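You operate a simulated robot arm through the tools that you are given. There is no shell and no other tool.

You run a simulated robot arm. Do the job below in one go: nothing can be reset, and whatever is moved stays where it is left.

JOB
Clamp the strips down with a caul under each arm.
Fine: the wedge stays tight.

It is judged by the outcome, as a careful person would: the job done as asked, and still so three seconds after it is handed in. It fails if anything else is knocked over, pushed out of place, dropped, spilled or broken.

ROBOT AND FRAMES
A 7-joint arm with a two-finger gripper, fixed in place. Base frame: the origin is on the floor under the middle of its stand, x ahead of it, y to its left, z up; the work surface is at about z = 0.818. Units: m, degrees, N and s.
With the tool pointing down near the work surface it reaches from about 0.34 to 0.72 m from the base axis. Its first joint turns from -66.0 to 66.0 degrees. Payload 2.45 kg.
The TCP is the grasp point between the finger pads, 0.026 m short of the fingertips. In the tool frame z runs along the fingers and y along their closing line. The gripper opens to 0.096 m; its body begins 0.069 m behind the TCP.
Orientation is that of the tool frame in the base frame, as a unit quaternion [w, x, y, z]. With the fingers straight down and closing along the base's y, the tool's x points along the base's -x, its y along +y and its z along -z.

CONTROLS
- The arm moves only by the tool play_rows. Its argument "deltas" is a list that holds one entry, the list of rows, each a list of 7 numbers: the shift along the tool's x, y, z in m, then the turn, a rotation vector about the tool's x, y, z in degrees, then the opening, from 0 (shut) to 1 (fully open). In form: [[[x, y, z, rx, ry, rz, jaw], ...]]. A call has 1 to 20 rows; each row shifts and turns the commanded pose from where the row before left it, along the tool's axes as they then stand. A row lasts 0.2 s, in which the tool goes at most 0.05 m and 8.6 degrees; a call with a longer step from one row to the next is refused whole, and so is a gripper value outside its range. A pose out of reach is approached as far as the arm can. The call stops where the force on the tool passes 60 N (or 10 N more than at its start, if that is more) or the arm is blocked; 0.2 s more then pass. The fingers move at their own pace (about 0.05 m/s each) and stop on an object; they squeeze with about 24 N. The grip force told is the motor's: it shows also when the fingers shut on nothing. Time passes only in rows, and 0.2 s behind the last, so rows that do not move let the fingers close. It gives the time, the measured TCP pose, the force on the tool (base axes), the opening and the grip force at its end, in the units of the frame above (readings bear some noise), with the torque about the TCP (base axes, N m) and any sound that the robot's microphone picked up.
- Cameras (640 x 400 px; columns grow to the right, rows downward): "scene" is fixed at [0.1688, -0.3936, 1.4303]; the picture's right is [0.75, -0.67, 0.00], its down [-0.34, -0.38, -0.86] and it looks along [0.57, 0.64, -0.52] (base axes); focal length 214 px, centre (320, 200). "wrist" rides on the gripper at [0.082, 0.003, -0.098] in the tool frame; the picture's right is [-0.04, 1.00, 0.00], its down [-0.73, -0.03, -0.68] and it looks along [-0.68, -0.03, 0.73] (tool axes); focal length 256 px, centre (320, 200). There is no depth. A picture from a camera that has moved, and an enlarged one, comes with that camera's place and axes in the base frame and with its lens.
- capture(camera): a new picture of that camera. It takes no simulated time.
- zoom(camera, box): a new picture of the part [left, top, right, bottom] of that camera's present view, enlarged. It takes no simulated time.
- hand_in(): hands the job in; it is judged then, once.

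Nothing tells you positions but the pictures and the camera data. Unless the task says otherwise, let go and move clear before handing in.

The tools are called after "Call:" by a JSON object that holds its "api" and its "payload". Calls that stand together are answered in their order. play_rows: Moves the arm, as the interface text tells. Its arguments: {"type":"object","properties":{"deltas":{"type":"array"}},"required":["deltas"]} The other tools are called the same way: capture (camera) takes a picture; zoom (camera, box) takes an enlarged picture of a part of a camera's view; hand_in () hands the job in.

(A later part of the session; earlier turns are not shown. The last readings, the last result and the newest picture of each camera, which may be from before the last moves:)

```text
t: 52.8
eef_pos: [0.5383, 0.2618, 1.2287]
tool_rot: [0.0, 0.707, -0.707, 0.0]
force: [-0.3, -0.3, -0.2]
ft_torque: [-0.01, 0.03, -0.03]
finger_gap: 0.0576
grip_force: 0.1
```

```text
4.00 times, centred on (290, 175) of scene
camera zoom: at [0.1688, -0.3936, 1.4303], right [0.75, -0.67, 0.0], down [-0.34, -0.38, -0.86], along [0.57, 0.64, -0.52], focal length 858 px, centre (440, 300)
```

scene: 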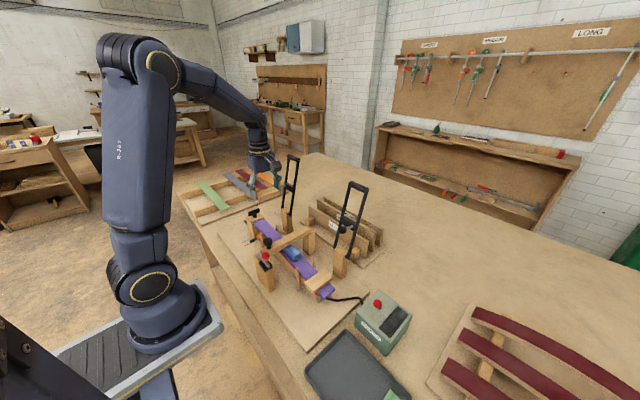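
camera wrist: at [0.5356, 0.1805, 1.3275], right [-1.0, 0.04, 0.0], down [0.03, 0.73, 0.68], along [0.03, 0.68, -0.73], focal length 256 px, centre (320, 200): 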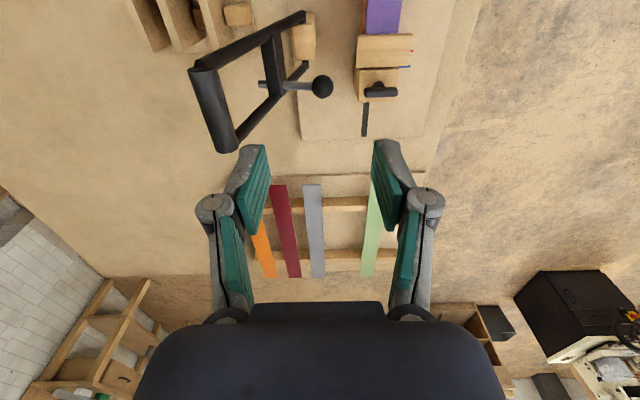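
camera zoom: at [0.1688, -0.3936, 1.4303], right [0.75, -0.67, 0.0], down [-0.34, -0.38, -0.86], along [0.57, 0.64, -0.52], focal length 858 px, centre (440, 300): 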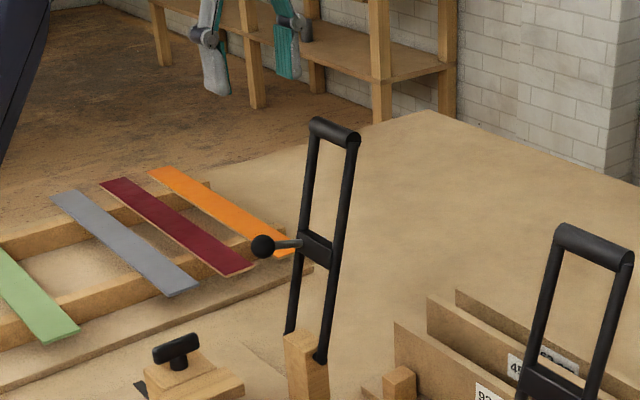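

Call:
{"api": "zoom", "payload": {"camera": "wrist", "box": [170, 0, 430, 165]}}

```text
2.42 times, centred on (300, 82) of wrist
camera zoom: at [0.5356, 0.1805, 1.3275], right [-1.0, 0.04, 0.0], down [0.03, 0.73, 0.68], along [0.03, 0.68, -0.73], focal length 621 px, centre (368, 485)
```

zoom: 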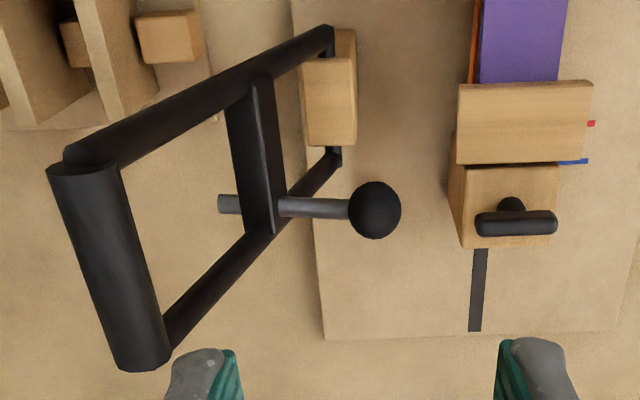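

Clear view: handle 2's bar is centred at (0.6165, 0.260, 1.145), with its pivot at about (0.560, 0.917) and an arm radius of about 0.235. I'll straddle the bar from above with the fingers partly open.

Call:
{"api": "play_rows", "payload": {"deltas": [[[0.0018, -0.04, 0, 0, 0, 0, 0.6], [0, -0.0385, 0, 0, 0, 0, 0.6], [0, 0, 0.03, 0, 0, 0, 0.6], [0, 0, 0, 0, 0, 0, 0.6]]]}}

Call:
{"api": "capture", "payload": {"camera": "wrist"}}

Call:
{"api": "zoom", "payload": {"camera": "scene", "box": [250, 115, 330, 195]}}

```text
t: 53.8
eef_pos: [0.5814, 0.2567, 1.1962]
tool_rot: [-0.001, -0.706, 0.708, -0.001]
force: [0.5, 0.2, 0.4]
ft_torque: [-0.01, -0.01, 0.01]
finger_gap: 0.0574
grip_force: 0.1
out of reach, approached as far as the arm can: row 2
```

```text
taken
camera wrist: at [0.5792, 0.1762, 1.2942], right [-1.0, 0.04, 0.0], down [0.03, 0.73, 0.68], along [0.03, 0.68, -0.73], focal length 256 px, centre (320, 200)
```

wrist: 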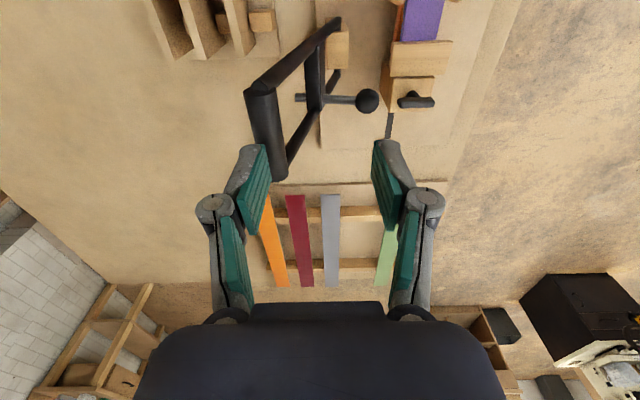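

```text
5.00 times, centred on (290, 155) of scene
camera zoom: at [0.1688, -0.3936, 1.4303], right [0.75, -0.67, 0.0], down [-0.34, -0.38, -0.86], along [0.57, 0.64, -0.52], focal length 1072 px, centre (470, 425)
```

zoom: 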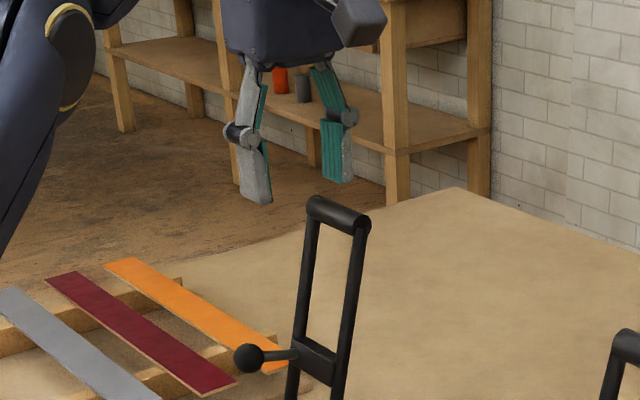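

With the tool vertical, the handle is just past the reach. I'll tilt the fingers forward by 25° so the wrist stays closer in, then come down onto the bar.

Call:
{"api": "play_rows", "payload": {"deltas": [[[0, 0.01, -0.03, 0, 0, 0, 0.6], [0, 0, 0, 8.3, 0, 0, 0.6], [0, 0, 0, 8.3, 0, 0, 0.6], [0, 0, 0, 8.4, 0, 0, 0.6], [0, 0, 0, 0, 0, 0, 0.6]]]}}

Call:
{"api": "capture", "payload": {"camera": "wrist"}}

Call:
{"api": "zoom", "payload": {"camera": "scene", "box": [250, 95, 350, 195]}}

```text
t: 55.0
eef_pos: [0.5724, 0.2569, 1.2259]
tool_rot: [0.153, -0.69, 0.69, -0.154]
force: [0.3, 0.0, -0.7]
ft_torque: [0.01, 0.01, 0.03]
finger_gap: 0.0577
grip_force: 0.1
```

```text
taken
camera wrist: at [0.5281, 0.176, 1.3134], right [-0.9, 0.04, -0.42], down [-0.26, 0.73, 0.63], along [0.34, 0.68, -0.65], focal length 256 px, centre (320, 200)
```

wrist: 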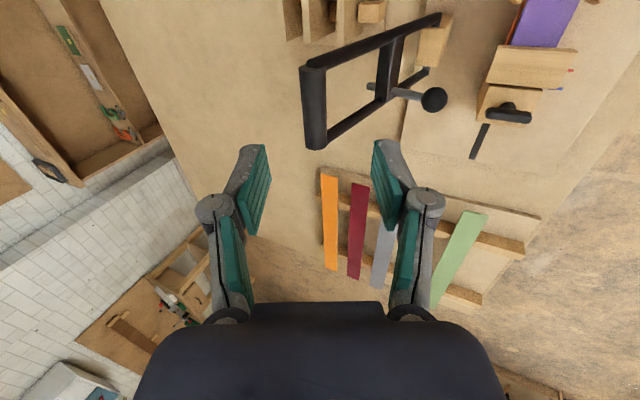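

```text
4.00 times, centred on (300, 145) of scene
camera zoom: at [0.1688, -0.3936, 1.4303], right [0.75, -0.67, 0.0], down [-0.34, -0.38, -0.86], along [0.57, 0.64, -0.52], focal length 858 px, centre (400, 420)
```

zoom: 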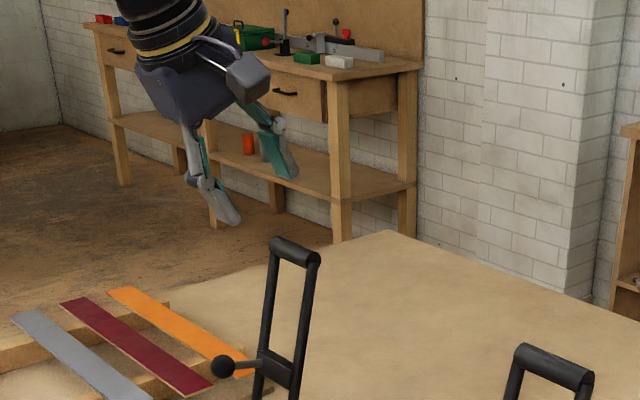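

Call:
{"api": "play_rows", "payload": {"deltas": [[[-0.0036, -0.0058, 0, 0, 0, 0, 0.6], [0, 0, 0.025, 0, 0, 0, 0.6], [0, 0, 0.02, 0, 0, 0, 0.6], [0, 0, 0, 0, 0, 0, 0.6]]]}}

Call:
{"api": "capture", "payload": {"camera": "wrist"}}

Call:
{"api": "zoom", "payload": {"camera": "scene", "box": [250, 105, 330, 185]}}

```text
t: 56.0
eef_pos: [0.5976, 0.2603, 1.1867]
tool_rot: [0.153, -0.69, 0.691, -0.154]
force: [-0.1, 0.3, 0.8]
ft_torque: [0.04, 0.02, -0.02]
finger_gap: 0.0573
grip_force: 0.2
```

```text
taken
camera wrist: at [0.5529, 0.1797, 1.2747], right [-0.91, 0.04, -0.42], down [-0.26, 0.73, 0.63], along [0.34, 0.68, -0.65], focal length 256 px, centre (320, 200)
```

wrist: 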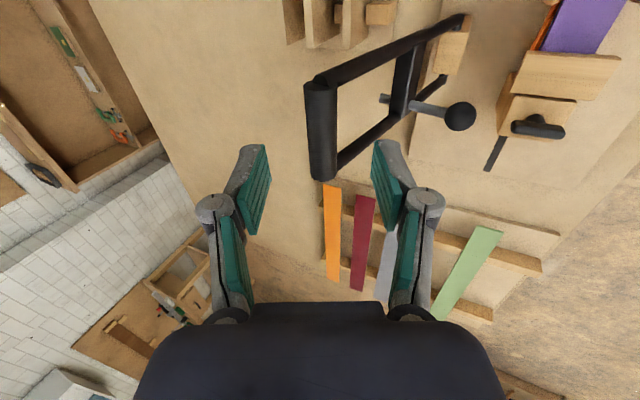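

```text
5.00 times, centred on (290, 145) of scene
camera zoom: at [0.1688, -0.3936, 1.4303], right [0.75, -0.67, 0.0], down [-0.34, -0.38, -0.86], along [0.57, 0.64, -0.52], focal length 1072 px, centre (470, 475)
```

zoom: 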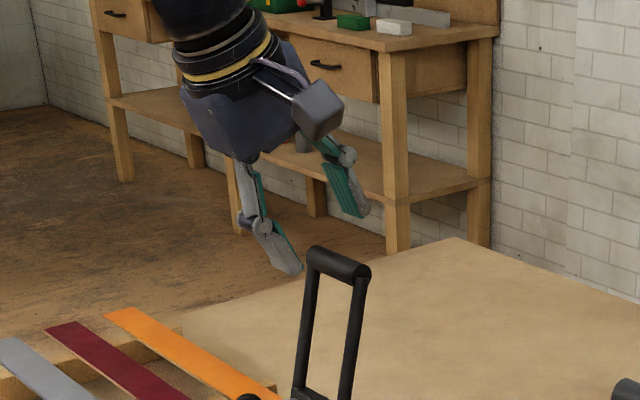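

The bar is centred between the fingers. Advancing so the bar sits between the pads, then narrowing the gap into a loose cage.

Call:
{"api": "play_rows", "payload": {"deltas": [[[0, 0, 0.025, 0, 0, 0, 0.6], [0, 0, 0.02, 0, 0, 0, 0.6], [0, 0, 0, 0, 0, 0, 0.6]]]}}

Call:
{"api": "capture", "payload": {"camera": "wrist"}}

Call:
{"api": "zoom", "payload": {"camera": "scene", "box": [260, 115, 330, 185]}}

```text
t: 56.8
eef_pos: [0.6164, 0.2606, 1.1469]
tool_rot: [0.153, -0.69, 0.691, -0.153]
force: [0.1, 0.8, 0.0]
ft_torque: [0.02, 0.0, -0.01]
finger_gap: 0.0577
grip_force: 0.0
```

```text
taken
camera wrist: at [0.572, 0.1796, 1.2332], right [-0.91, 0.04, -0.42], down [-0.26, 0.73, 0.63], along [0.34, 0.68, -0.65], focal length 256 px, centre (320, 200)
```

wrist: 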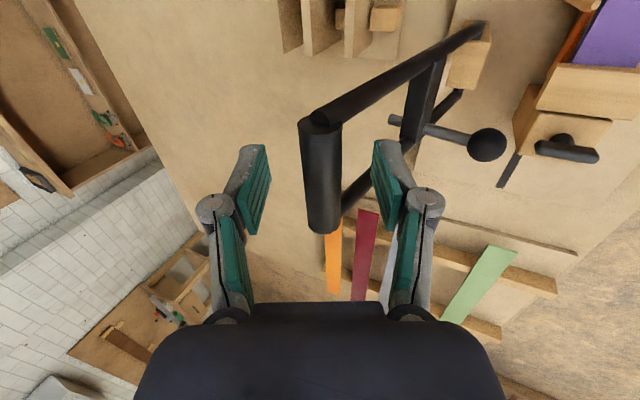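

```text
5.71 times, centred on (295, 150) of scene
camera zoom: at [0.1688, -0.3936, 1.4303], right [0.75, -0.67, 0.0], down [-0.34, -0.38, -0.86], along [0.57, 0.64, -0.52], focal length 1226 px, centre (463, 486)
```

zoom: 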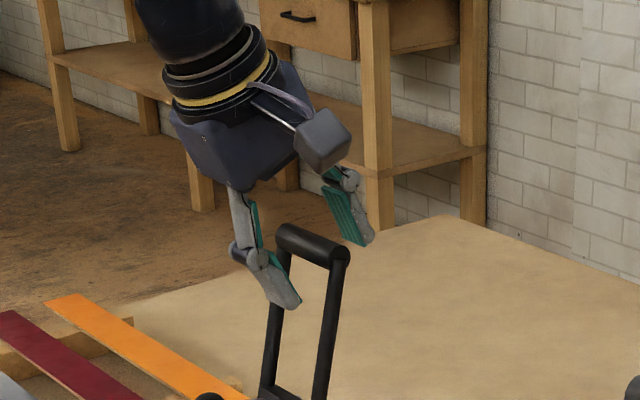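

Call:
{"api": "play_rows", "payload": {"deltas": [[[0, 0, 0.002, 0, 0, 0, 0.5], [0, 0, 0, 0, 0, 0, 0.4], [0, 0, 0, 0, 0, 0, 0.32], [0, 0, 0, 0, 0, 0, 0.32]]]}}

Call:
{"api": "zoom", "payload": {"camera": "wrist", "box": [200, 100, 440, 260]}}

Call:
{"api": "zoom", "payload": {"camera": "scene", "box": [270, 130, 320, 180]}}

```text
t: 57.8
eef_pos: [0.616, 0.2611, 1.1454]
tool_rot: [0.153, -0.689, 0.691, -0.153]
force: [-0.9, -0.8, 0.0]
ft_torque: [-0.02, -0.04, -0.03]
finger_gap: 0.0305
grip_force: 0.0
```

```text
2.50 times, centred on (320, 180) of wrist
camera zoom: at [0.5726, 0.1798, 1.2319], right [-0.91, 0.04, -0.42], down [-0.26, 0.73, 0.63], along [0.34, 0.68, -0.65], focal length 640 px, centre (320, 250)
```

zoom: 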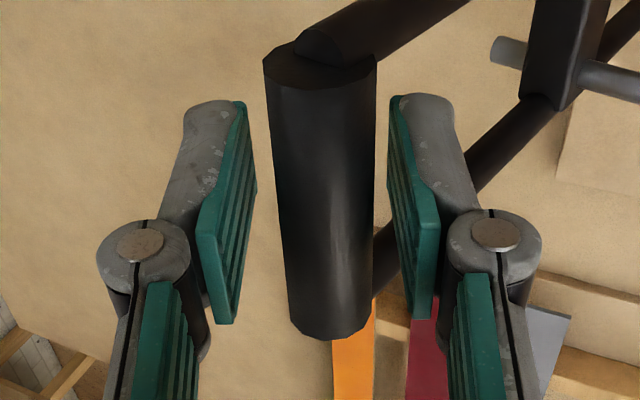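

```text
8.00 times, centred on (295, 155) of scene
camera zoom: at [0.1688, -0.3936, 1.4303], right [0.75, -0.67, 0.0], down [-0.34, -0.38, -0.86], along [0.57, 0.64, -0.52], focal length 1716 px, centre (520, 560)
```

zoom: 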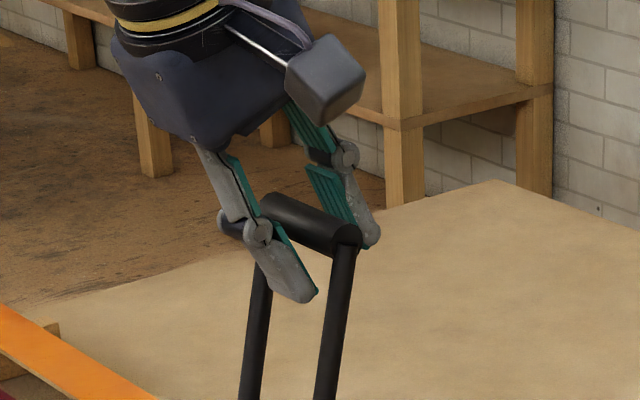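

The bar is caged. I'll guide the handle along its arc (radius 0.235 about the pivot), easing the tilt back as it comes over, starting with a short stretch to confirm the geometry.

Call:
{"api": "play_rows", "payload": {"deltas": [[[0, 0.01963, -0.01423, -2.5, 0, 0, 0.32], [0, 0.0218, -0.01141, -2.5, 0, 0, 0.32], [0, 0, 0, 0, 0, 0, 0.32]]]}}

Call:
{"api": "capture", "payload": {"camera": "wrist"}}

Call:
{"api": "zoom", "payload": {"camera": "scene", "box": [240, 125, 340, 225]}}

```text
t: 58.6
eef_pos: [0.5676, 0.2611, 1.1513]
tool_rot: [0.122, -0.695, 0.698, -0.122]
force: [3.7, 0.0, 1.8]
ft_torque: [-0.01, -0.04, -0.01]
finger_gap: 0.0333
grip_force: 2.2
```

```text
taken
camera wrist: at [0.5319, 0.1796, 1.2424], right [-0.94, 0.04, -0.34], down [-0.2, 0.73, 0.65], along [0.28, 0.68, -0.68], focal length 256 px, centre (320, 200)
```

wrist: 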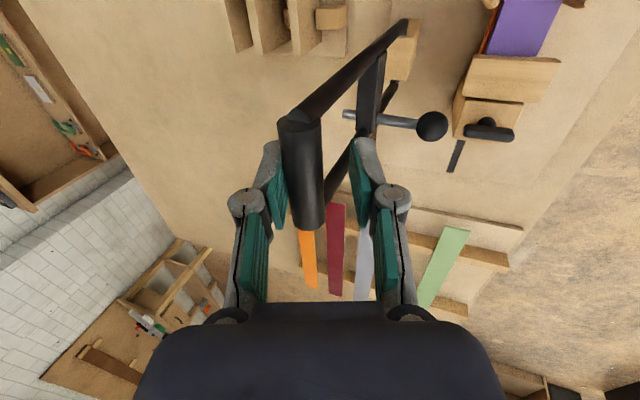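

```text
4.00 times, centred on (290, 175) of scene
camera zoom: at [0.1689, -0.3936, 1.4303], right [0.75, -0.67, 0.0], down [-0.34, -0.38, -0.86], along [0.57, 0.64, -0.52], focal length 858 px, centre (440, 300)
```

zoom: 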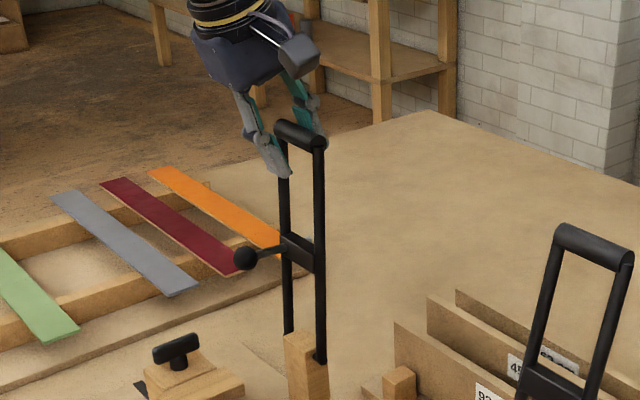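

The arm swings freely with light force. Continuing along the arc.

Call:
{"api": "play_rows", "payload": {"deltas": [[[0, 0.02329, -0.00794, -2.5, 0, 0, 0.32], [0, 0.02417, -0.00448, -2.5, 0, 0, 0.32], [0, 0.0246, -0.0009, -2.5, 0, 0, 0.32], [0, 0.02438, 0.00279, -2.5, 0, 0, 0.32], [0, 0.02377, 0.00637, -2.5, 0, 0, 0.32], [0, 0, 0, 0, 0, 0, 0.32]]]}}

Call:
{"api": "capture", "payload": {"camera": "wrist"}}

Call:
{"api": "zoom", "payload": {"camera": "scene", "box": [220, 125, 340, 245]}}

```text
t: 60.0
eef_pos: [0.449, 0.261, 1.1238]
tool_rot: [0.045, -0.705, 0.706, -0.047]
force: [-3.4, -0.7, -1.7]
ft_torque: [-0.03, -0.01, -0.03]
finger_gap: 0.0323
grip_force: 1.3
```

```text
taken
camera wrist: at [0.4335, 0.18, 1.2206], right [-0.99, 0.04, -0.13], down [-0.06, 0.73, 0.68], along [0.12, 0.68, -0.73], focal length 256 px, centre (320, 200)
```

wrist: 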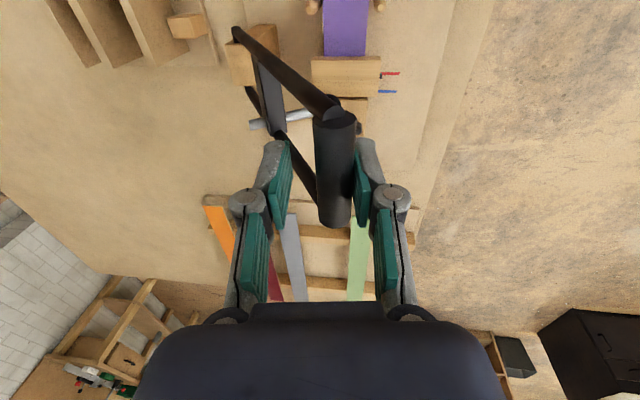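

```text
3.33 times, centred on (280, 185) of scene
camera zoom: at [0.1687, -0.3936, 1.4303], right [0.75, -0.67, 0.0], down [-0.34, -0.38, -0.86], along [0.57, 0.64, -0.52], focal length 715 px, centre (453, 250)
```

zoom: 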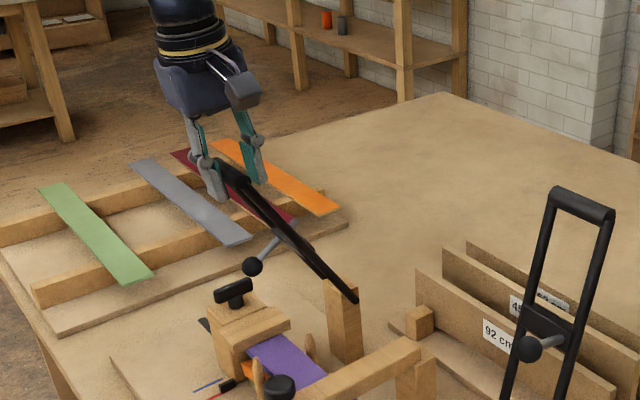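

Call:
{"api": "play_rows", "payload": {"deltas": [[[0, 0.02258, 0.00984, -2.5, 0, 0, 0.32], [0, 0.02092, 0.01302, -2.5, 0, 0, 0.32], [0, 0.01861, 0.0159, -2.5, 0, 0, 0.32], [0, 0.0162, 0.0186, 0, 0, 0, 0.32], [0, 0, 0, 0, 0, 0, 0.32]]]}}

Call:
{"api": "capture", "payload": {"camera": "wrist"}}

Call:
{"api": "zoom", "payload": {"camera": "scene", "box": [220, 145, 330, 255]}}

```text
t: 61.2
eef_pos: [0.3758, 0.2608, 1.0605]
tool_rot: [0.001, 0.707, -0.707, 0.0]
force: [-15.5, 0.5, -6.5]
ft_torque: [-0.13, 0.21, 0.04]
finger_gap: 0.0399
grip_force: 7.6
```

```text
taken
camera wrist: at [0.3718, 0.1799, 1.1591], right [-1.0, 0.04, 0.0], down [0.03, 0.73, 0.68], along [0.03, 0.68, -0.73], focal length 256 px, centre (320, 200)
```

wrist: 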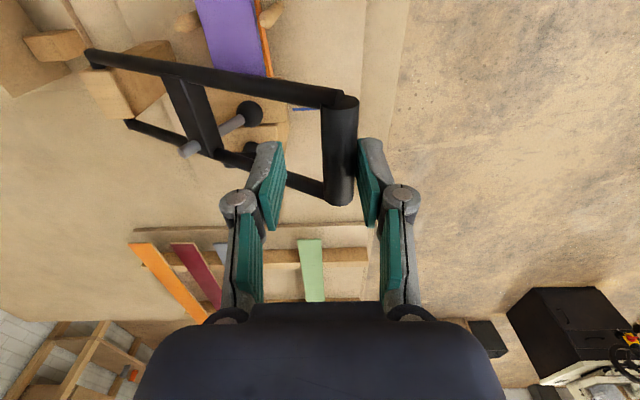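

```text
3.64 times, centred on (275, 200) of scene
camera zoom: at [0.1684, -0.3935, 1.4304], right [0.75, -0.67, 0.0], down [-0.34, -0.38, -0.86], along [0.57, 0.64, -0.52], focal length 780 px, centre (484, 200)
```

zoom: 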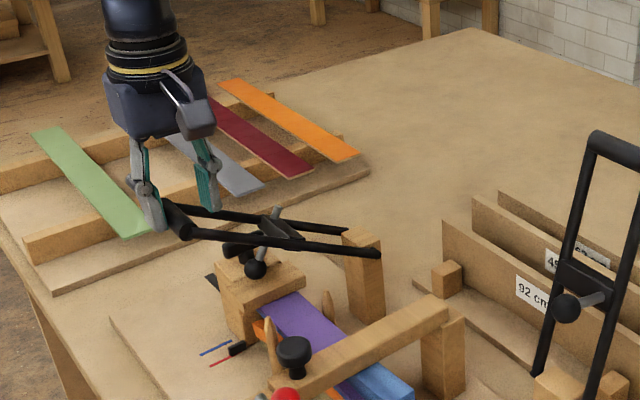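

Call:
{"api": "zoom", "payload": {"camera": "scene", "box": [240, 190, 290, 235]}}

Call:
{"api": "zoom", "payload": {"camera": "wrist", "box": [140, 60, 400, 240]}}

```text
8.89 times, centred on (265, 212) of scene
camera zoom: at [0.1684, -0.3935, 1.4304], right [0.75, -0.67, 0.0], down [-0.34, -0.38, -0.86], along [0.57, 0.64, -0.52], focal length 1906 px, centre (809, 89)
```

zoom: 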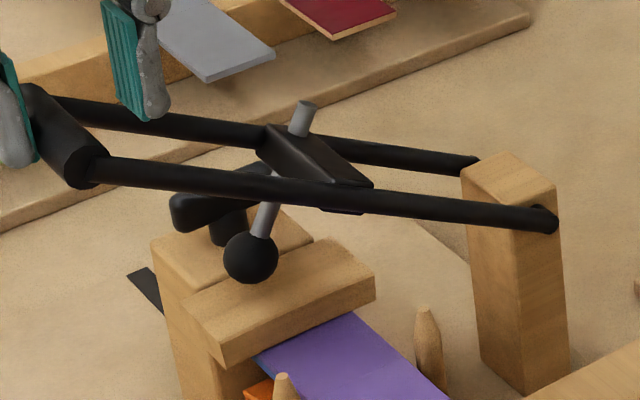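

```text
2.22 times, centred on (270, 150) of wrist
camera zoom: at [0.3718, 0.1799, 1.1591], right [-1.0, 0.04, 0.0], down [0.03, 0.73, 0.68], along [0.03, 0.68, -0.73], focal length 569 px, centre (431, 311)
```

zoom: 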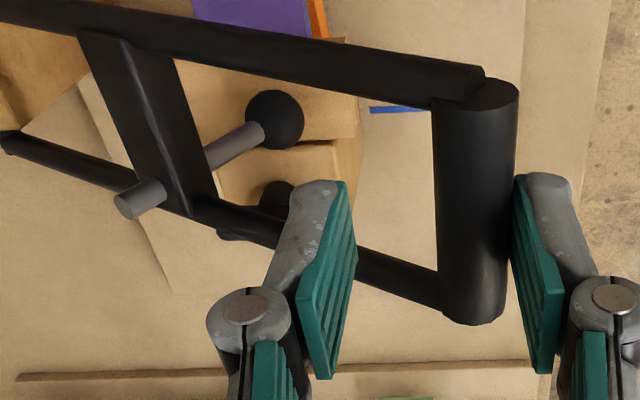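

The arm is heavy and has slid down toward the fingertips, with the foot just above the caul. I'll lower the fingers so the bar sits well up in the pads, then grip it for control.

Call:
{"api": "play_rows", "payload": {"deltas": [[[0, 0, 0.015, 0, 0, 0, 0.34], [0, 0, 0.014, 0, 0, 0, 0.34], [0, 0, 0, 0, 0, 0, 0.34]]]}}

Call:
{"api": "zoom", "payload": {"camera": "wrist", "box": [140, 60, 400, 240]}}

Call:
{"api": "zoom", "payload": {"camera": "scene", "box": [230, 180, 290, 235]}}

```text
t: 62.0
eef_pos: [0.3715, 0.2614, 1.0325]
tool_rot: [0.005, 0.707, -0.707, -0.002]
force: [-38.9, 3.8, 2.4]
ft_torque: [-0.46, 0.84, -0.15]
finger_gap: 0.0592
grip_force: 19.4
```

```text
2.22 times, centred on (270, 150) of wrist
camera zoom: at [0.3686, 0.1803, 1.1301], right [-1.0, 0.04, 0.01], down [0.04, 0.74, 0.68], along [0.02, 0.68, -0.74], focal length 569 px, centre (431, 311)
```

zoom: 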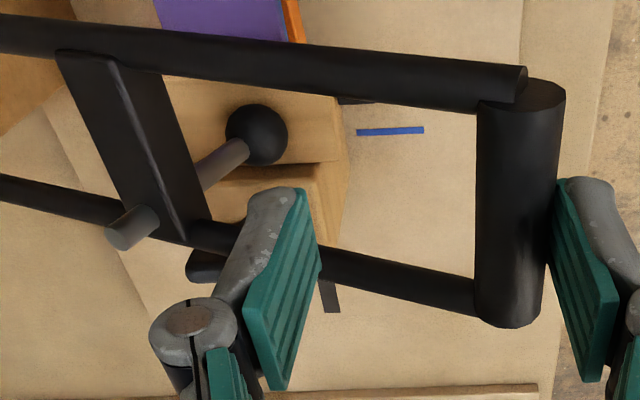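

```text
7.27 times, centred on (260, 208) of scene
camera zoom: at [0.1677, -0.3934, 1.4305], right [0.75, -0.67, 0.0], down [-0.34, -0.38, -0.86], along [0.57, 0.64, -0.52], focal length 1560 px, centre (756, 146)
```

zoom: 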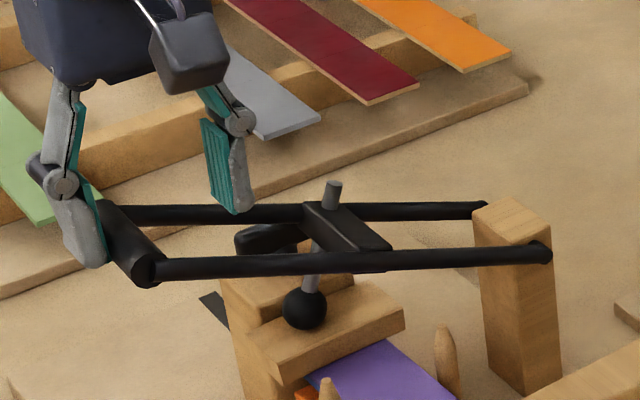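

The arm is pulling down firmly against the front finger and the foot is almost on the caul. I'll ease the finger away in small steps so the foot settles gently.

Call:
{"api": "play_rows", "payload": {"deltas": [[[0, 0.004, 0.001, 0, 0, 0, 0.45], [0, 0, 0, 0, 0, 0, 0.45]]]}}

Call:
{"api": "zoom", "payload": {"camera": "scene", "box": [240, 195, 290, 235]}}

```text
t: 62.6
eef_pos: [0.3697, 0.2619, 1.0316]
tool_rot: [-0.001, -0.706, 0.708, 0.0]
force: [-25.0, 0.7, -3.6]
ft_torque: [0.16, 0.39, 0.07]
finger_gap: 0.0595
grip_force: 12.1
```

```text
10.00 times, centred on (265, 215) of scene
camera zoom: at [0.1681, -0.3935, 1.4304], right [0.75, -0.67, 0.0], down [-0.34, -0.38, -0.86], along [0.57, 0.64, -0.52], focal length 2145 px, centre (870, 50)
```

zoom: 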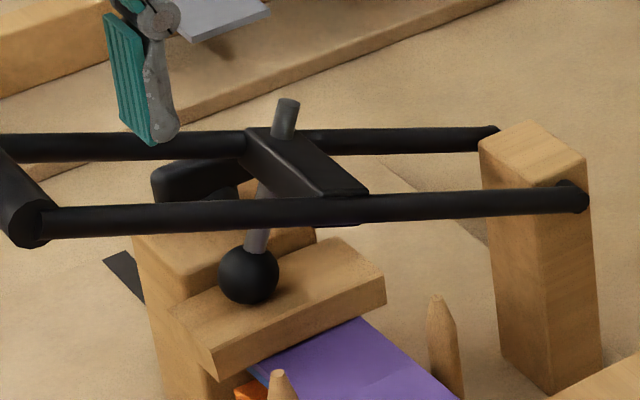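

Call:
{"api": "play_rows", "payload": {"deltas": [[[0, 0.004, 0, 0, 0, 0, 0.62], [0, 0.003, 0, 0, 0, 0, 0.64], [0, 0, 0, 0, 0, 0, 0.64]]]}}

Call:
{"api": "zoom", "payload": {"camera": "scene", "box": [240, 195, 290, 235]}}

Call:
{"api": "zoom", "payload": {"camera": "wrist", "box": [140, 60, 400, 240]}}

```text
t: 63.4
eef_pos: [0.3641, 0.2608, 1.0312]
tool_rot: [0.0, -0.707, 0.707, -0.001]
force: [-0.3, -1.0, -0.8]
ft_torque: [0.05, 0.03, -0.02]
finger_gap: 0.0617
grip_force: 0.1
```

```text
10.00 times, centred on (265, 215) of scene
camera zoom: at [0.1688, -0.3936, 1.4303], right [0.75, -0.67, 0.0], down [-0.34, -0.38, -0.86], along [0.57, 0.64, -0.52], focal length 2145 px, centre (870, 50)
```

zoom: 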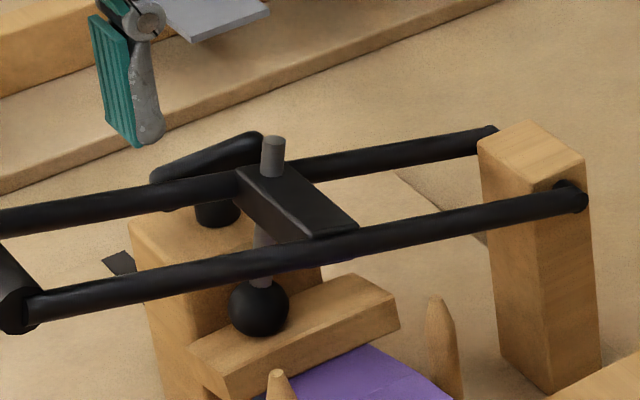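

```text
2.22 times, centred on (270, 150) of wrist
camera zoom: at [0.3614, 0.1798, 1.1298], right [-1.0, 0.04, 0.0], down [0.03, 0.73, 0.68], along [0.03, 0.68, -0.73], focal length 569 px, centre (431, 311)
```

zoom: 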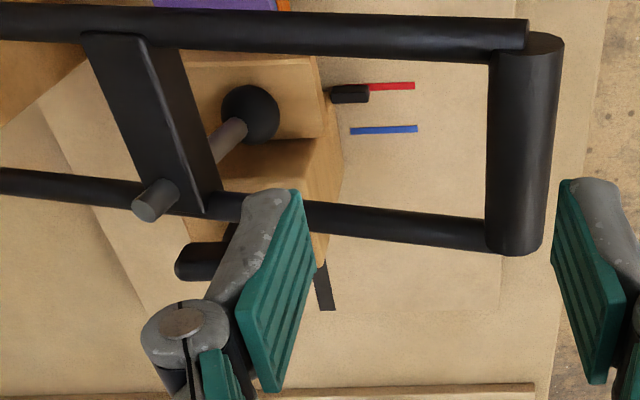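

The far arm's foot now sits on its caul and has pressed the strip down on its own. I'll raise the gripper clear and inspect the jig and the wedge.

Call:
{"api": "play_rows", "payload": {"deltas": [[[0, 0, -0.02, 0, 0, 0, 0.64], [0, 0, -0.045, 0, 0, 0, 0.64], [0, 0, -0.045, 0, 0, 0, 0.64], [0, 0, -0.03, 0, 0, 0, 0.64], [0, 0, 0, 0, 0, 0, 0.64]]]}}

Call:
{"api": "capture", "payload": {"camera": "wrist"}}

Call:
{"api": "zoom", "payload": {"camera": "scene", "box": [220, 170, 360, 310]}}

Call:
{"api": "zoom", "payload": {"camera": "scene", "box": [240, 200, 340, 270]}}

```text
t: 64.6
eef_pos: [0.3643, 0.262, 1.1724]
tool_rot: [0.0, 0.707, -0.707, 0.0]
force: [0.3, -0.2, 1.1]
ft_torque: [0.02, -0.01, 0.02]
finger_gap: 0.0614
grip_force: 0.1
```

```text
taken
camera wrist: at [0.361, 0.1803, 1.2696], right [-1.0, 0.04, 0.0], down [0.03, 0.73, 0.68], along [0.03, 0.68, -0.73], focal length 256 px, centre (320, 200)
```

wrist: 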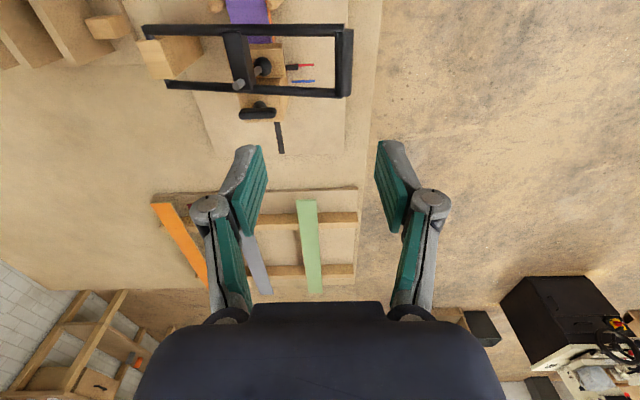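

```text
2.86 times, centred on (290, 240) of scene
camera zoom: at [0.1688, -0.3936, 1.4303], right [0.75, -0.67, 0.0], down [-0.34, -0.38, -0.86], along [0.57, 0.64, -0.52], focal length 613 px, centre (406, 86)
```

zoom: 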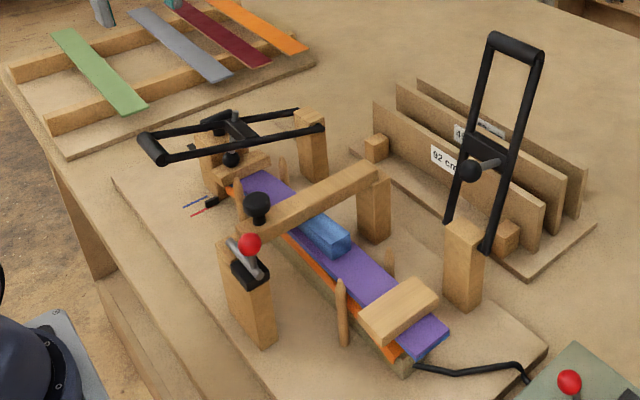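

```text
5.71 times, centred on (290, 235) of scene
camera zoom: at [0.1688, -0.3936, 1.4303], right [0.75, -0.67, 0.0], down [-0.34, -0.38, -0.86], along [0.57, 0.64, -0.52], focal length 1226 px, centre (491, 0)
```

zoom: 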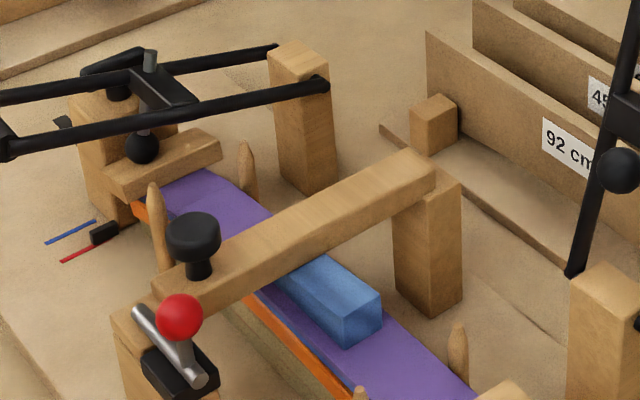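

The far side is seated and the wedge looks undisturbed. Now the same for the near arm, starting by hovering above it to measure its handle.

Call:
{"api": "play_rows", "payload": {"deltas": [[[0, 0, -0.045, 0, 0, 0, 0.6], [0.045, 0, -0.012, 0, 0, 0, 0.6], [0.045, 0, 0, 0, 0, 0, 0.6], [0.045, 0, 0, 0, 0, 0, 0.6], [0.045, 0, 0, 0, 0, 0, 0.6], [0.045, 0, 0, 0, 0, 0, 0.6], [0.045, 0, 0, 0, 0, 0, 0.6], [0.047, -0.01, 0, 0, 0, 0, 0.6], [0, -0.045, 0, 0, 0, 0, 0.6], [0, -0.045, 0, 0, 0, 0, 0.6], [0, -0.045, 0, 0, 0, 0, 0.6], [0, -0.025, 0, 0, 0, 0, 0.6], [0, 0, 0, 0, 0, 0, 0.6]]]}}

Call:
{"api": "capture", "payload": {"camera": "wrist"}}

Call:
{"api": "zoom", "payload": {"camera": "wrist", "box": [170, 0, 430, 165]}}

Call:
{"api": "zoom", "payload": {"camera": "scene", "box": [310, 145, 400, 235]}}

```text
t: 67.4
eef_pos: [0.535, -0.0563, 1.2291]
tool_rot: [0.001, -0.706, 0.708, 0.0]
force: [0.4, -0.7, 0.1]
ft_torque: [0.0, 0.0, 0.0]
finger_gap: 0.0578
grip_force: 0.1
```

```text
taken
camera wrist: at [0.5322, -0.1372, 1.3273], right [-1.0, 0.04, 0.0], down [0.03, 0.73, 0.68], along [0.03, 0.68, -0.73], focal length 256 px, centre (320, 200)
```

wrist: 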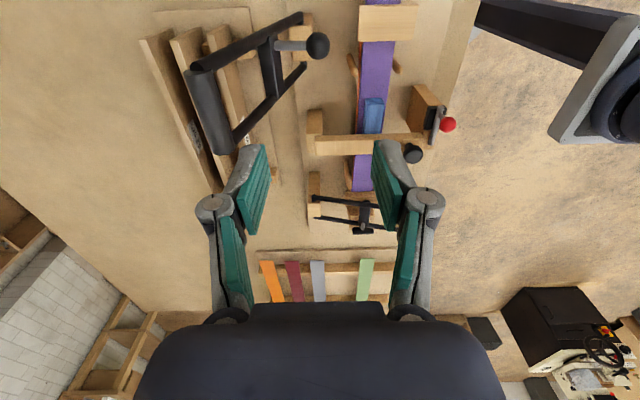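

```text
2.42 times, centred on (300, 82) of wrist
camera zoom: at [0.5322, -0.1372, 1.3273], right [-1.0, 0.04, 0.0], down [0.03, 0.73, 0.68], along [0.03, 0.68, -0.73], focal length 621 px, centre (368, 485)
```

zoom: 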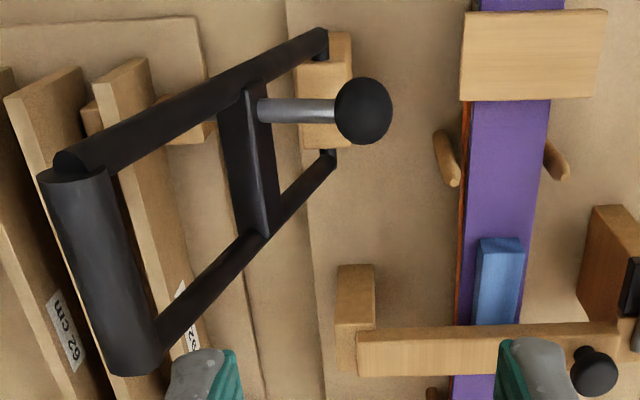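

```text
4.44 times, centred on (355, 190) of scene
camera zoom: at [0.1688, -0.3936, 1.4303], right [0.75, -0.67, 0.0], down [-0.34, -0.38, -0.86], along [0.57, 0.64, -0.52], focal length 953 px, centre (164, 244)
```

zoom: 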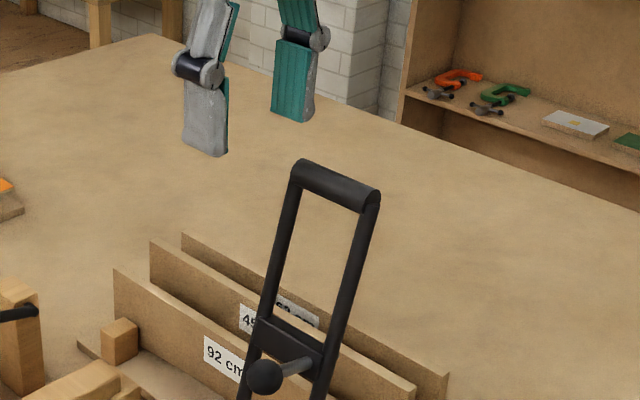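

Handle 1 is centred at (0.6165, -0.056, 1.145), with foot 1 at y -0.078 and caul 1 below it. I'll tilt forward and straddle the bar the same way.

Call:
{"api": "play_rows", "payload": {"deltas": [[[0, 0, 0, 8.3, 0, 0, 0.6], [0, 0, 0, 8.3, 0, 0, 0.6], [0, 0, 0, 8.4, 0, 0, 0.6], [-0.0006, -0.038, 0, 0, 0, 0, 0.6], [0, 0, 0.03, 0, 0, 0, 0.6], [0, 0, 0.03, 0, 0, 0, 0.6], [0, 0, 0, 0, 0, 0, 0.6]]]}}

Call:
{"api": "capture", "payload": {"camera": "wrist"}}

Call:
{"api": "zoom", "payload": {"camera": "scene", "box": [310, 125, 400, 215]}}

```text
t: 69.0
eef_pos: [0.5953, -0.0543, 1.1905]
tool_rot: [0.154, -0.69, 0.691, -0.152]
force: [0.0, -0.1, 0.6]
ft_torque: [0.0, -0.01, 0.0]
finger_gap: 0.0575
grip_force: 0.0
```

```text
taken
camera wrist: at [0.5506, -0.1362, 1.2771], right [-0.91, 0.04, -0.42], down [-0.26, 0.73, 0.63], along [0.34, 0.68, -0.65], focal length 256 px, centre (320, 200)
```

wrist: 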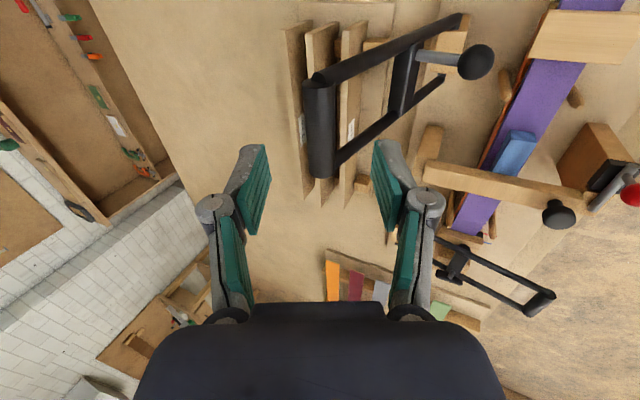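

```text
4.44 times, centred on (355, 170) of scene
camera zoom: at [0.1688, -0.3936, 1.4303], right [0.75, -0.67, 0.0], down [-0.34, -0.38, -0.86], along [0.57, 0.64, -0.52], focal length 953 px, centre (164, 333)
```

zoom: 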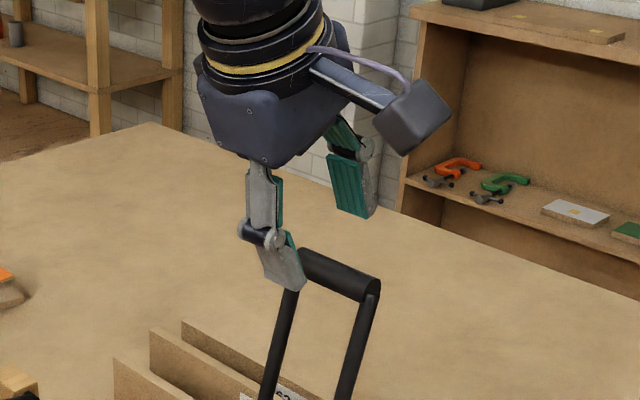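

Call:
{"api": "play_rows", "payload": {"deltas": [[[0.001, 0, 0.025, 0, 0, 0, 0.6], [0, 0, 0.025, 0, 0, 0, 0.6], [0, 0, 0, 0, 0, 0, 0.5], [0, 0, 0, 0, 0, 0, 0.4], [0, 0, 0, 0, 0, 0, 0.32], [0, 0, 0, 0, 0, 0, 0.32]]]}}

Call:
{"api": "zoom", "payload": {"camera": "wrist", "box": [200, 100, 440, 260]}}

Call:
{"api": "zoom", "payload": {"camera": "scene", "box": [320, 145, 390, 215]}}

```text
t: 70.4
eef_pos: [0.6149, -0.0558, 1.1443]
tool_rot: [0.153, -0.69, 0.691, -0.154]
force: [0.8, 0.5, -0.6]
ft_torque: [0.01, -0.01, 0.0]
finger_gap: 0.0308
grip_force: 0.0
```

```text
2.50 times, centred on (320, 180) of wrist
camera zoom: at [0.5709, -0.1376, 1.2316], right [-0.91, 0.04, -0.42], down [-0.26, 0.73, 0.63], along [0.34, 0.68, -0.65], focal length 640 px, centre (320, 250)
```

zoom: 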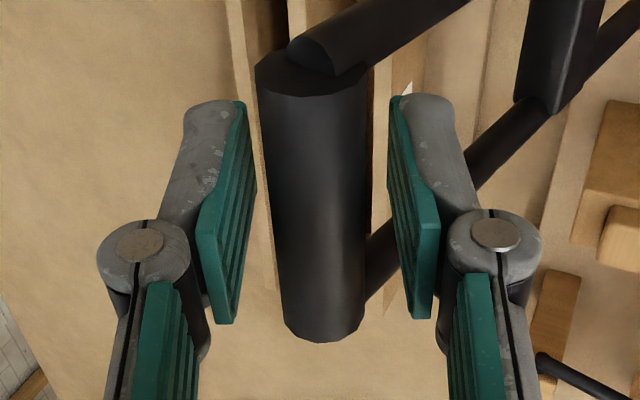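

```text
5.71 times, centred on (355, 180) of scene
camera zoom: at [0.1688, -0.3936, 1.4303], right [0.75, -0.67, 0.0], down [-0.34, -0.38, -0.86], along [0.57, 0.64, -0.52], focal length 1226 px, centre (120, 314)
```

zoom: 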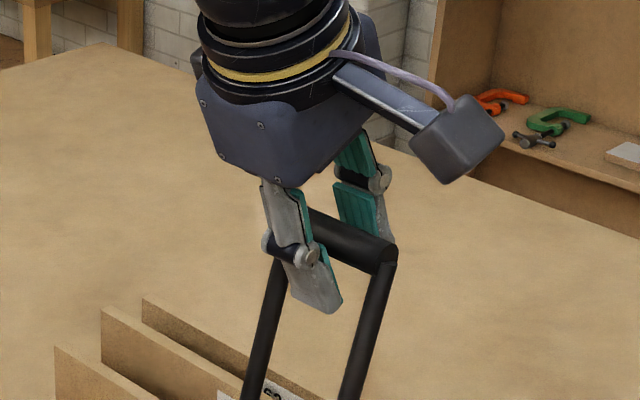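

The near handle is caged. I'll guide it over as before to about 28° past vertical, then grip it firmly before the heavy part of the swing.

Call:
{"api": "play_rows", "payload": {"deltas": [[[0, 0.01963, -0.01423, -2.5, 0, 0, 0.32], [0, 0.0218, -0.01141, -2.5, 0, 0, 0.32], [0, 0.02329, -0.00794, -2.5, 0, 0, 0.32], [0, 0.02417, -0.00448, -2.5, 0, 0, 0.32], [0, 0.0246, -0.0009, -2.5, 0, 0, 0.32], [0, 0.02438, 0.00279, -2.5, 0, 0, 0.32], [0, 0.02377, 0.00637, -2.5, 0, 0, 0.32], [0, 0, 0, 0, 0, 0, 0.32]]]}}

Call:
{"api": "capture", "payload": {"camera": "wrist"}}

Call:
{"api": "zoom", "payload": {"camera": "scene", "box": [260, 145, 400, 285]}}

```text
t: 72.2
eef_pos: [0.4467, -0.0557, 1.1248]
tool_rot: [-0.045, 0.706, -0.705, 0.046]
force: [-3.4, -0.6, -0.1]
ft_torque: [0.0, -0.01, 0.03]
finger_gap: 0.0329
grip_force: 1.1
```

```text
taken
camera wrist: at [0.4308, -0.137, 1.2215], right [-0.99, 0.04, -0.13], down [-0.06, 0.73, 0.68], along [0.12, 0.68, -0.72], focal length 256 px, centre (320, 200)
```

wrist: 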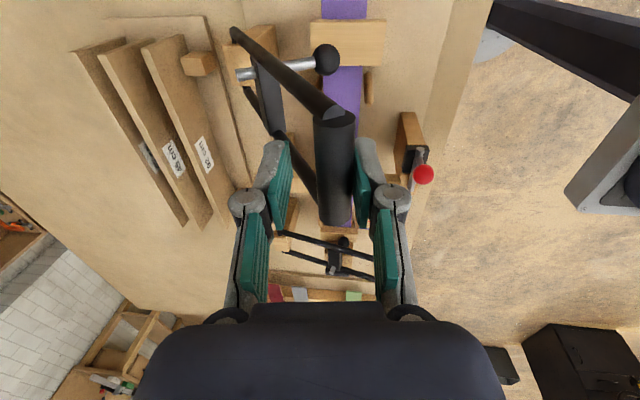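

```text
2.86 times, centred on (330, 215) of scene
camera zoom: at [0.1687, -0.3936, 1.4303], right [0.75, -0.67, 0.0], down [-0.34, -0.38, -0.86], along [0.57, 0.64, -0.52], focal length 613 px, centre (291, 157)
```

zoom: 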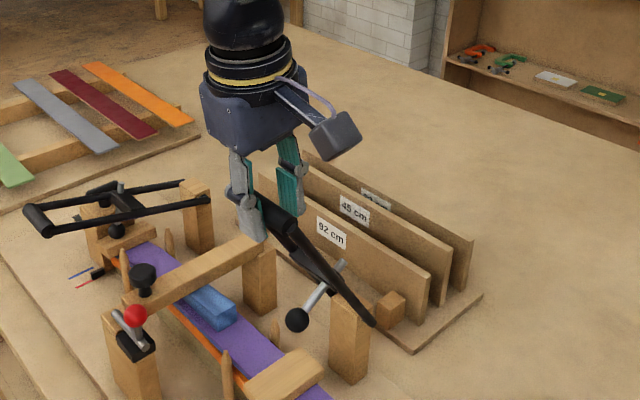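

Call:
{"api": "play_rows", "payload": {"deltas": [[[0, 0.003, 0.01, 0, 0, 0, 0.32], [0, 0.003, 0, 0, 0, 0, 0.2], [0, 0, 0, 0, 0, 0, 0.1], [0, 0, 0, 0, 0, 0, 0.1]]]}}

Call:
{"api": "zoom", "payload": {"camera": "wrist", "box": [200, 60, 440, 240]}}

```text
t: 73.2
eef_pos: [0.4429, -0.0567, 1.1144]
tool_rot: [0.046, -0.705, 0.706, -0.046]
force: [-5.5, -1.3, 2.2]
ft_torque: [0.04, 0.0, 0.05]
finger_gap: 0.0175
grip_force: 35.1
```

```text
2.22 times, centred on (320, 150) of wrist
camera zoom: at [0.4272, -0.1375, 1.2107], right [-0.99, 0.04, -0.13], down [-0.06, 0.73, 0.68], along [0.12, 0.68, -0.72], focal length 569 px, centre (320, 311)
```

zoom: 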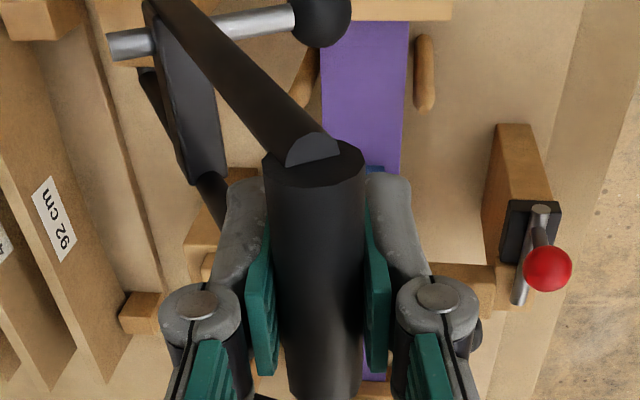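

Firm grip on the bar (35 N). Following the arc down in stages.

Call:
{"api": "play_rows", "payload": {"deltas": [[[0, 0.01837, 0.00858, -2.5, 0, 0, 0.1], [0, 0.01722, 0.01094, -2.5, 0, 0, 0.1], [0, 0.01559, 0.01304, -2.5, 0, 0, 0.1], [0, 0, 0, 0, 0, 0, 0.1]]]}}

Call:
{"api": "zoom", "payload": {"camera": "wrist", "box": [200, 60, 440, 240]}}

Call:
{"api": "zoom", "payload": {"camera": "scene", "box": [280, 185, 380, 285]}}

```text
t: 74.2
eef_pos: [0.3931, -0.0557, 1.0764]
tool_rot: [-0.002, -0.707, 0.707, 0.003]
force: [-10.0, -1.5, -9.1]
ft_torque: [-0.09, 0.07, 0.02]
finger_gap: 0.0173
grip_force: 43.3
```

```text
2.22 times, centred on (320, 150) of wrist
camera zoom: at [0.3911, -0.1373, 1.1739], right [-1.0, 0.04, 0.0], down [0.03, 0.73, 0.68], along [0.02, 0.68, -0.73], focal length 569 px, centre (320, 311)
```

zoom: 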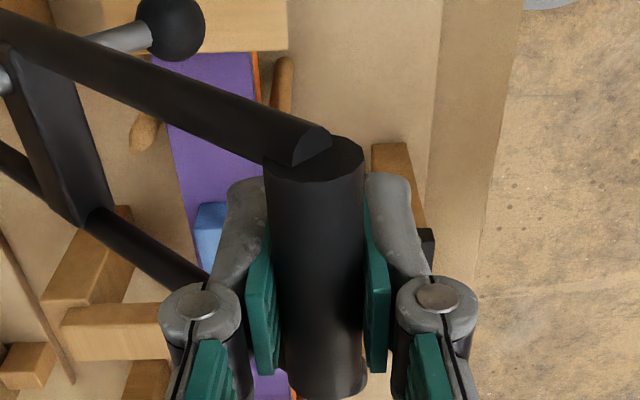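

```text
4.00 times, centred on (330, 235) of scene
camera zoom: at [0.1686, -0.3936, 1.4303], right [0.75, -0.67, 0.0], down [-0.34, -0.38, -0.86], along [0.57, 0.64, -0.52], focal length 858 px, centre (280, 60)
```

zoom: 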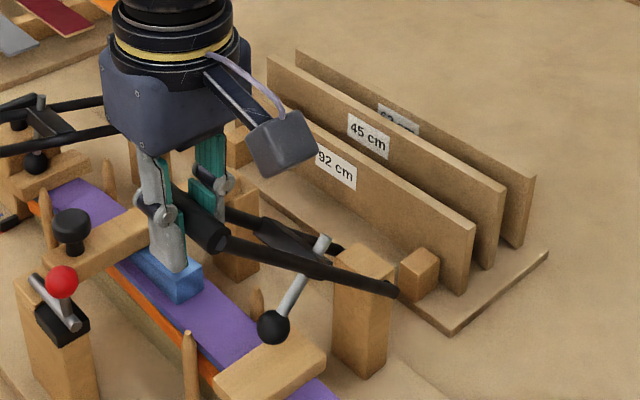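

Call:
{"api": "play_rows", "payload": {"deltas": [[[0, 0.0137, 0.015, 0, 0, 0, 0.1], [0, 0.0124, 0.0162, 0, 0, 0, 0.1], [0, 0.0044, 0.0068, 0, 0, 0, 0.1], [0, 0, 0, 0, 0, 0, 0.1]]]}}

Call:
{"api": "zoom", "payload": {"camera": "scene", "box": [280, 205, 370, 295]}}

Call:
{"api": "zoom", "payload": {"camera": "wrist", "box": [120, 20, 440, 240]}}

```text
t: 75.2
eef_pos: [0.365, -0.0553, 1.0388]
tool_rot: [0.001, -0.707, 0.707, 0.0]
force: [3.2, 1.8, -17.4]
ft_torque: [-0.31, -0.11, -0.02]
finger_gap: 0.0171
grip_force: 42.6
```

```text
4.44 times, centred on (325, 250) of scene
camera zoom: at [0.1691, -0.3935, 1.4303], right [0.75, -0.67, 0.0], down [-0.34, -0.38, -0.86], along [0.57, 0.64, -0.52], focal length 953 px, centre (298, -22)
```

zoom: 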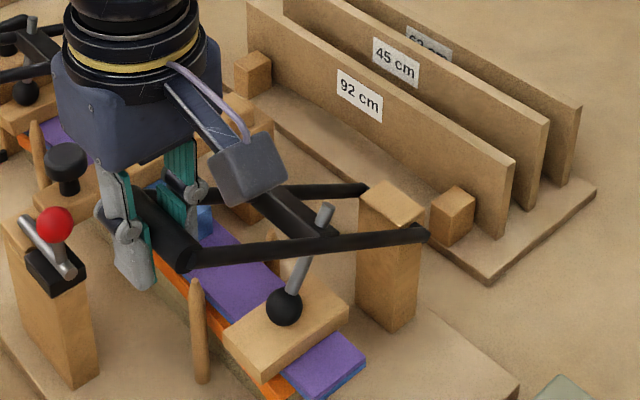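

```text
1.82 times, centred on (280, 130) of wrist
camera zoom: at [0.3614, -0.1373, 1.1363], right [-1.0, 0.04, 0.0], down [0.03, 0.73, 0.68], along [0.03, 0.68, -0.73], focal length 465 px, centre (393, 327)
```

zoom: 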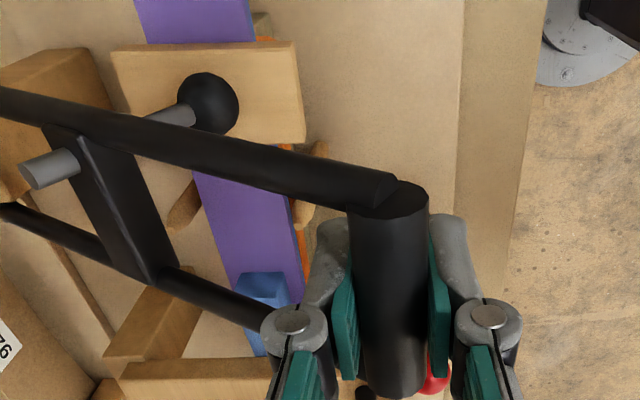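

The foot is close above the caul and the grip is carrying the arm's weight (about 17 N). Continuing slowly to contact.

Call:
{"api": "play_rows", "payload": {"deltas": [[[0, 0.0064, 0.0104, 0, 0, 0, 0.1], [0, 0.0058, 0.0107, 0, 0, 0, 0.1], [0, 0, 0, 0, 0, 0, 0.1]]]}}

Call:
{"api": "zoom", "payload": {"camera": "scene", "box": [295, 235, 355, 290]}}

```text
t: 76.0
eef_pos: [0.3527, -0.0551, 1.0177]
tool_rot: [0.0, -0.707, 0.707, -0.001]
force: [15.0, 0.6, -19.6]
ft_torque: [0.19, -0.08, 0.0]
finger_gap: 0.0172
grip_force: 42.4
```

```text
7.27 times, centred on (325, 262) of scene
camera zoom: at [0.1695, -0.3936, 1.4302], right [0.75, -0.67, 0.0], down [-0.34, -0.38, -0.86], along [0.57, 0.64, -0.52], focal length 1560 px, centre (284, -254)
```

zoom: 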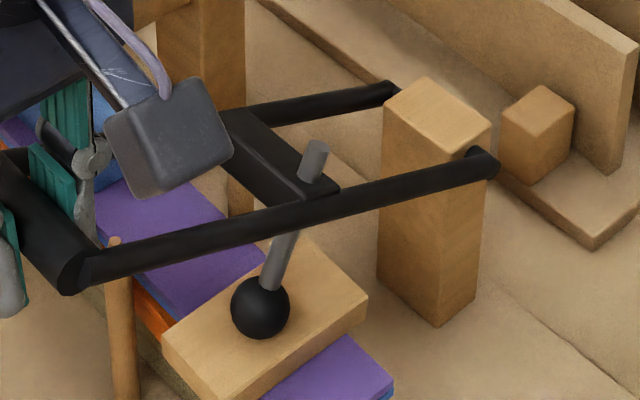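

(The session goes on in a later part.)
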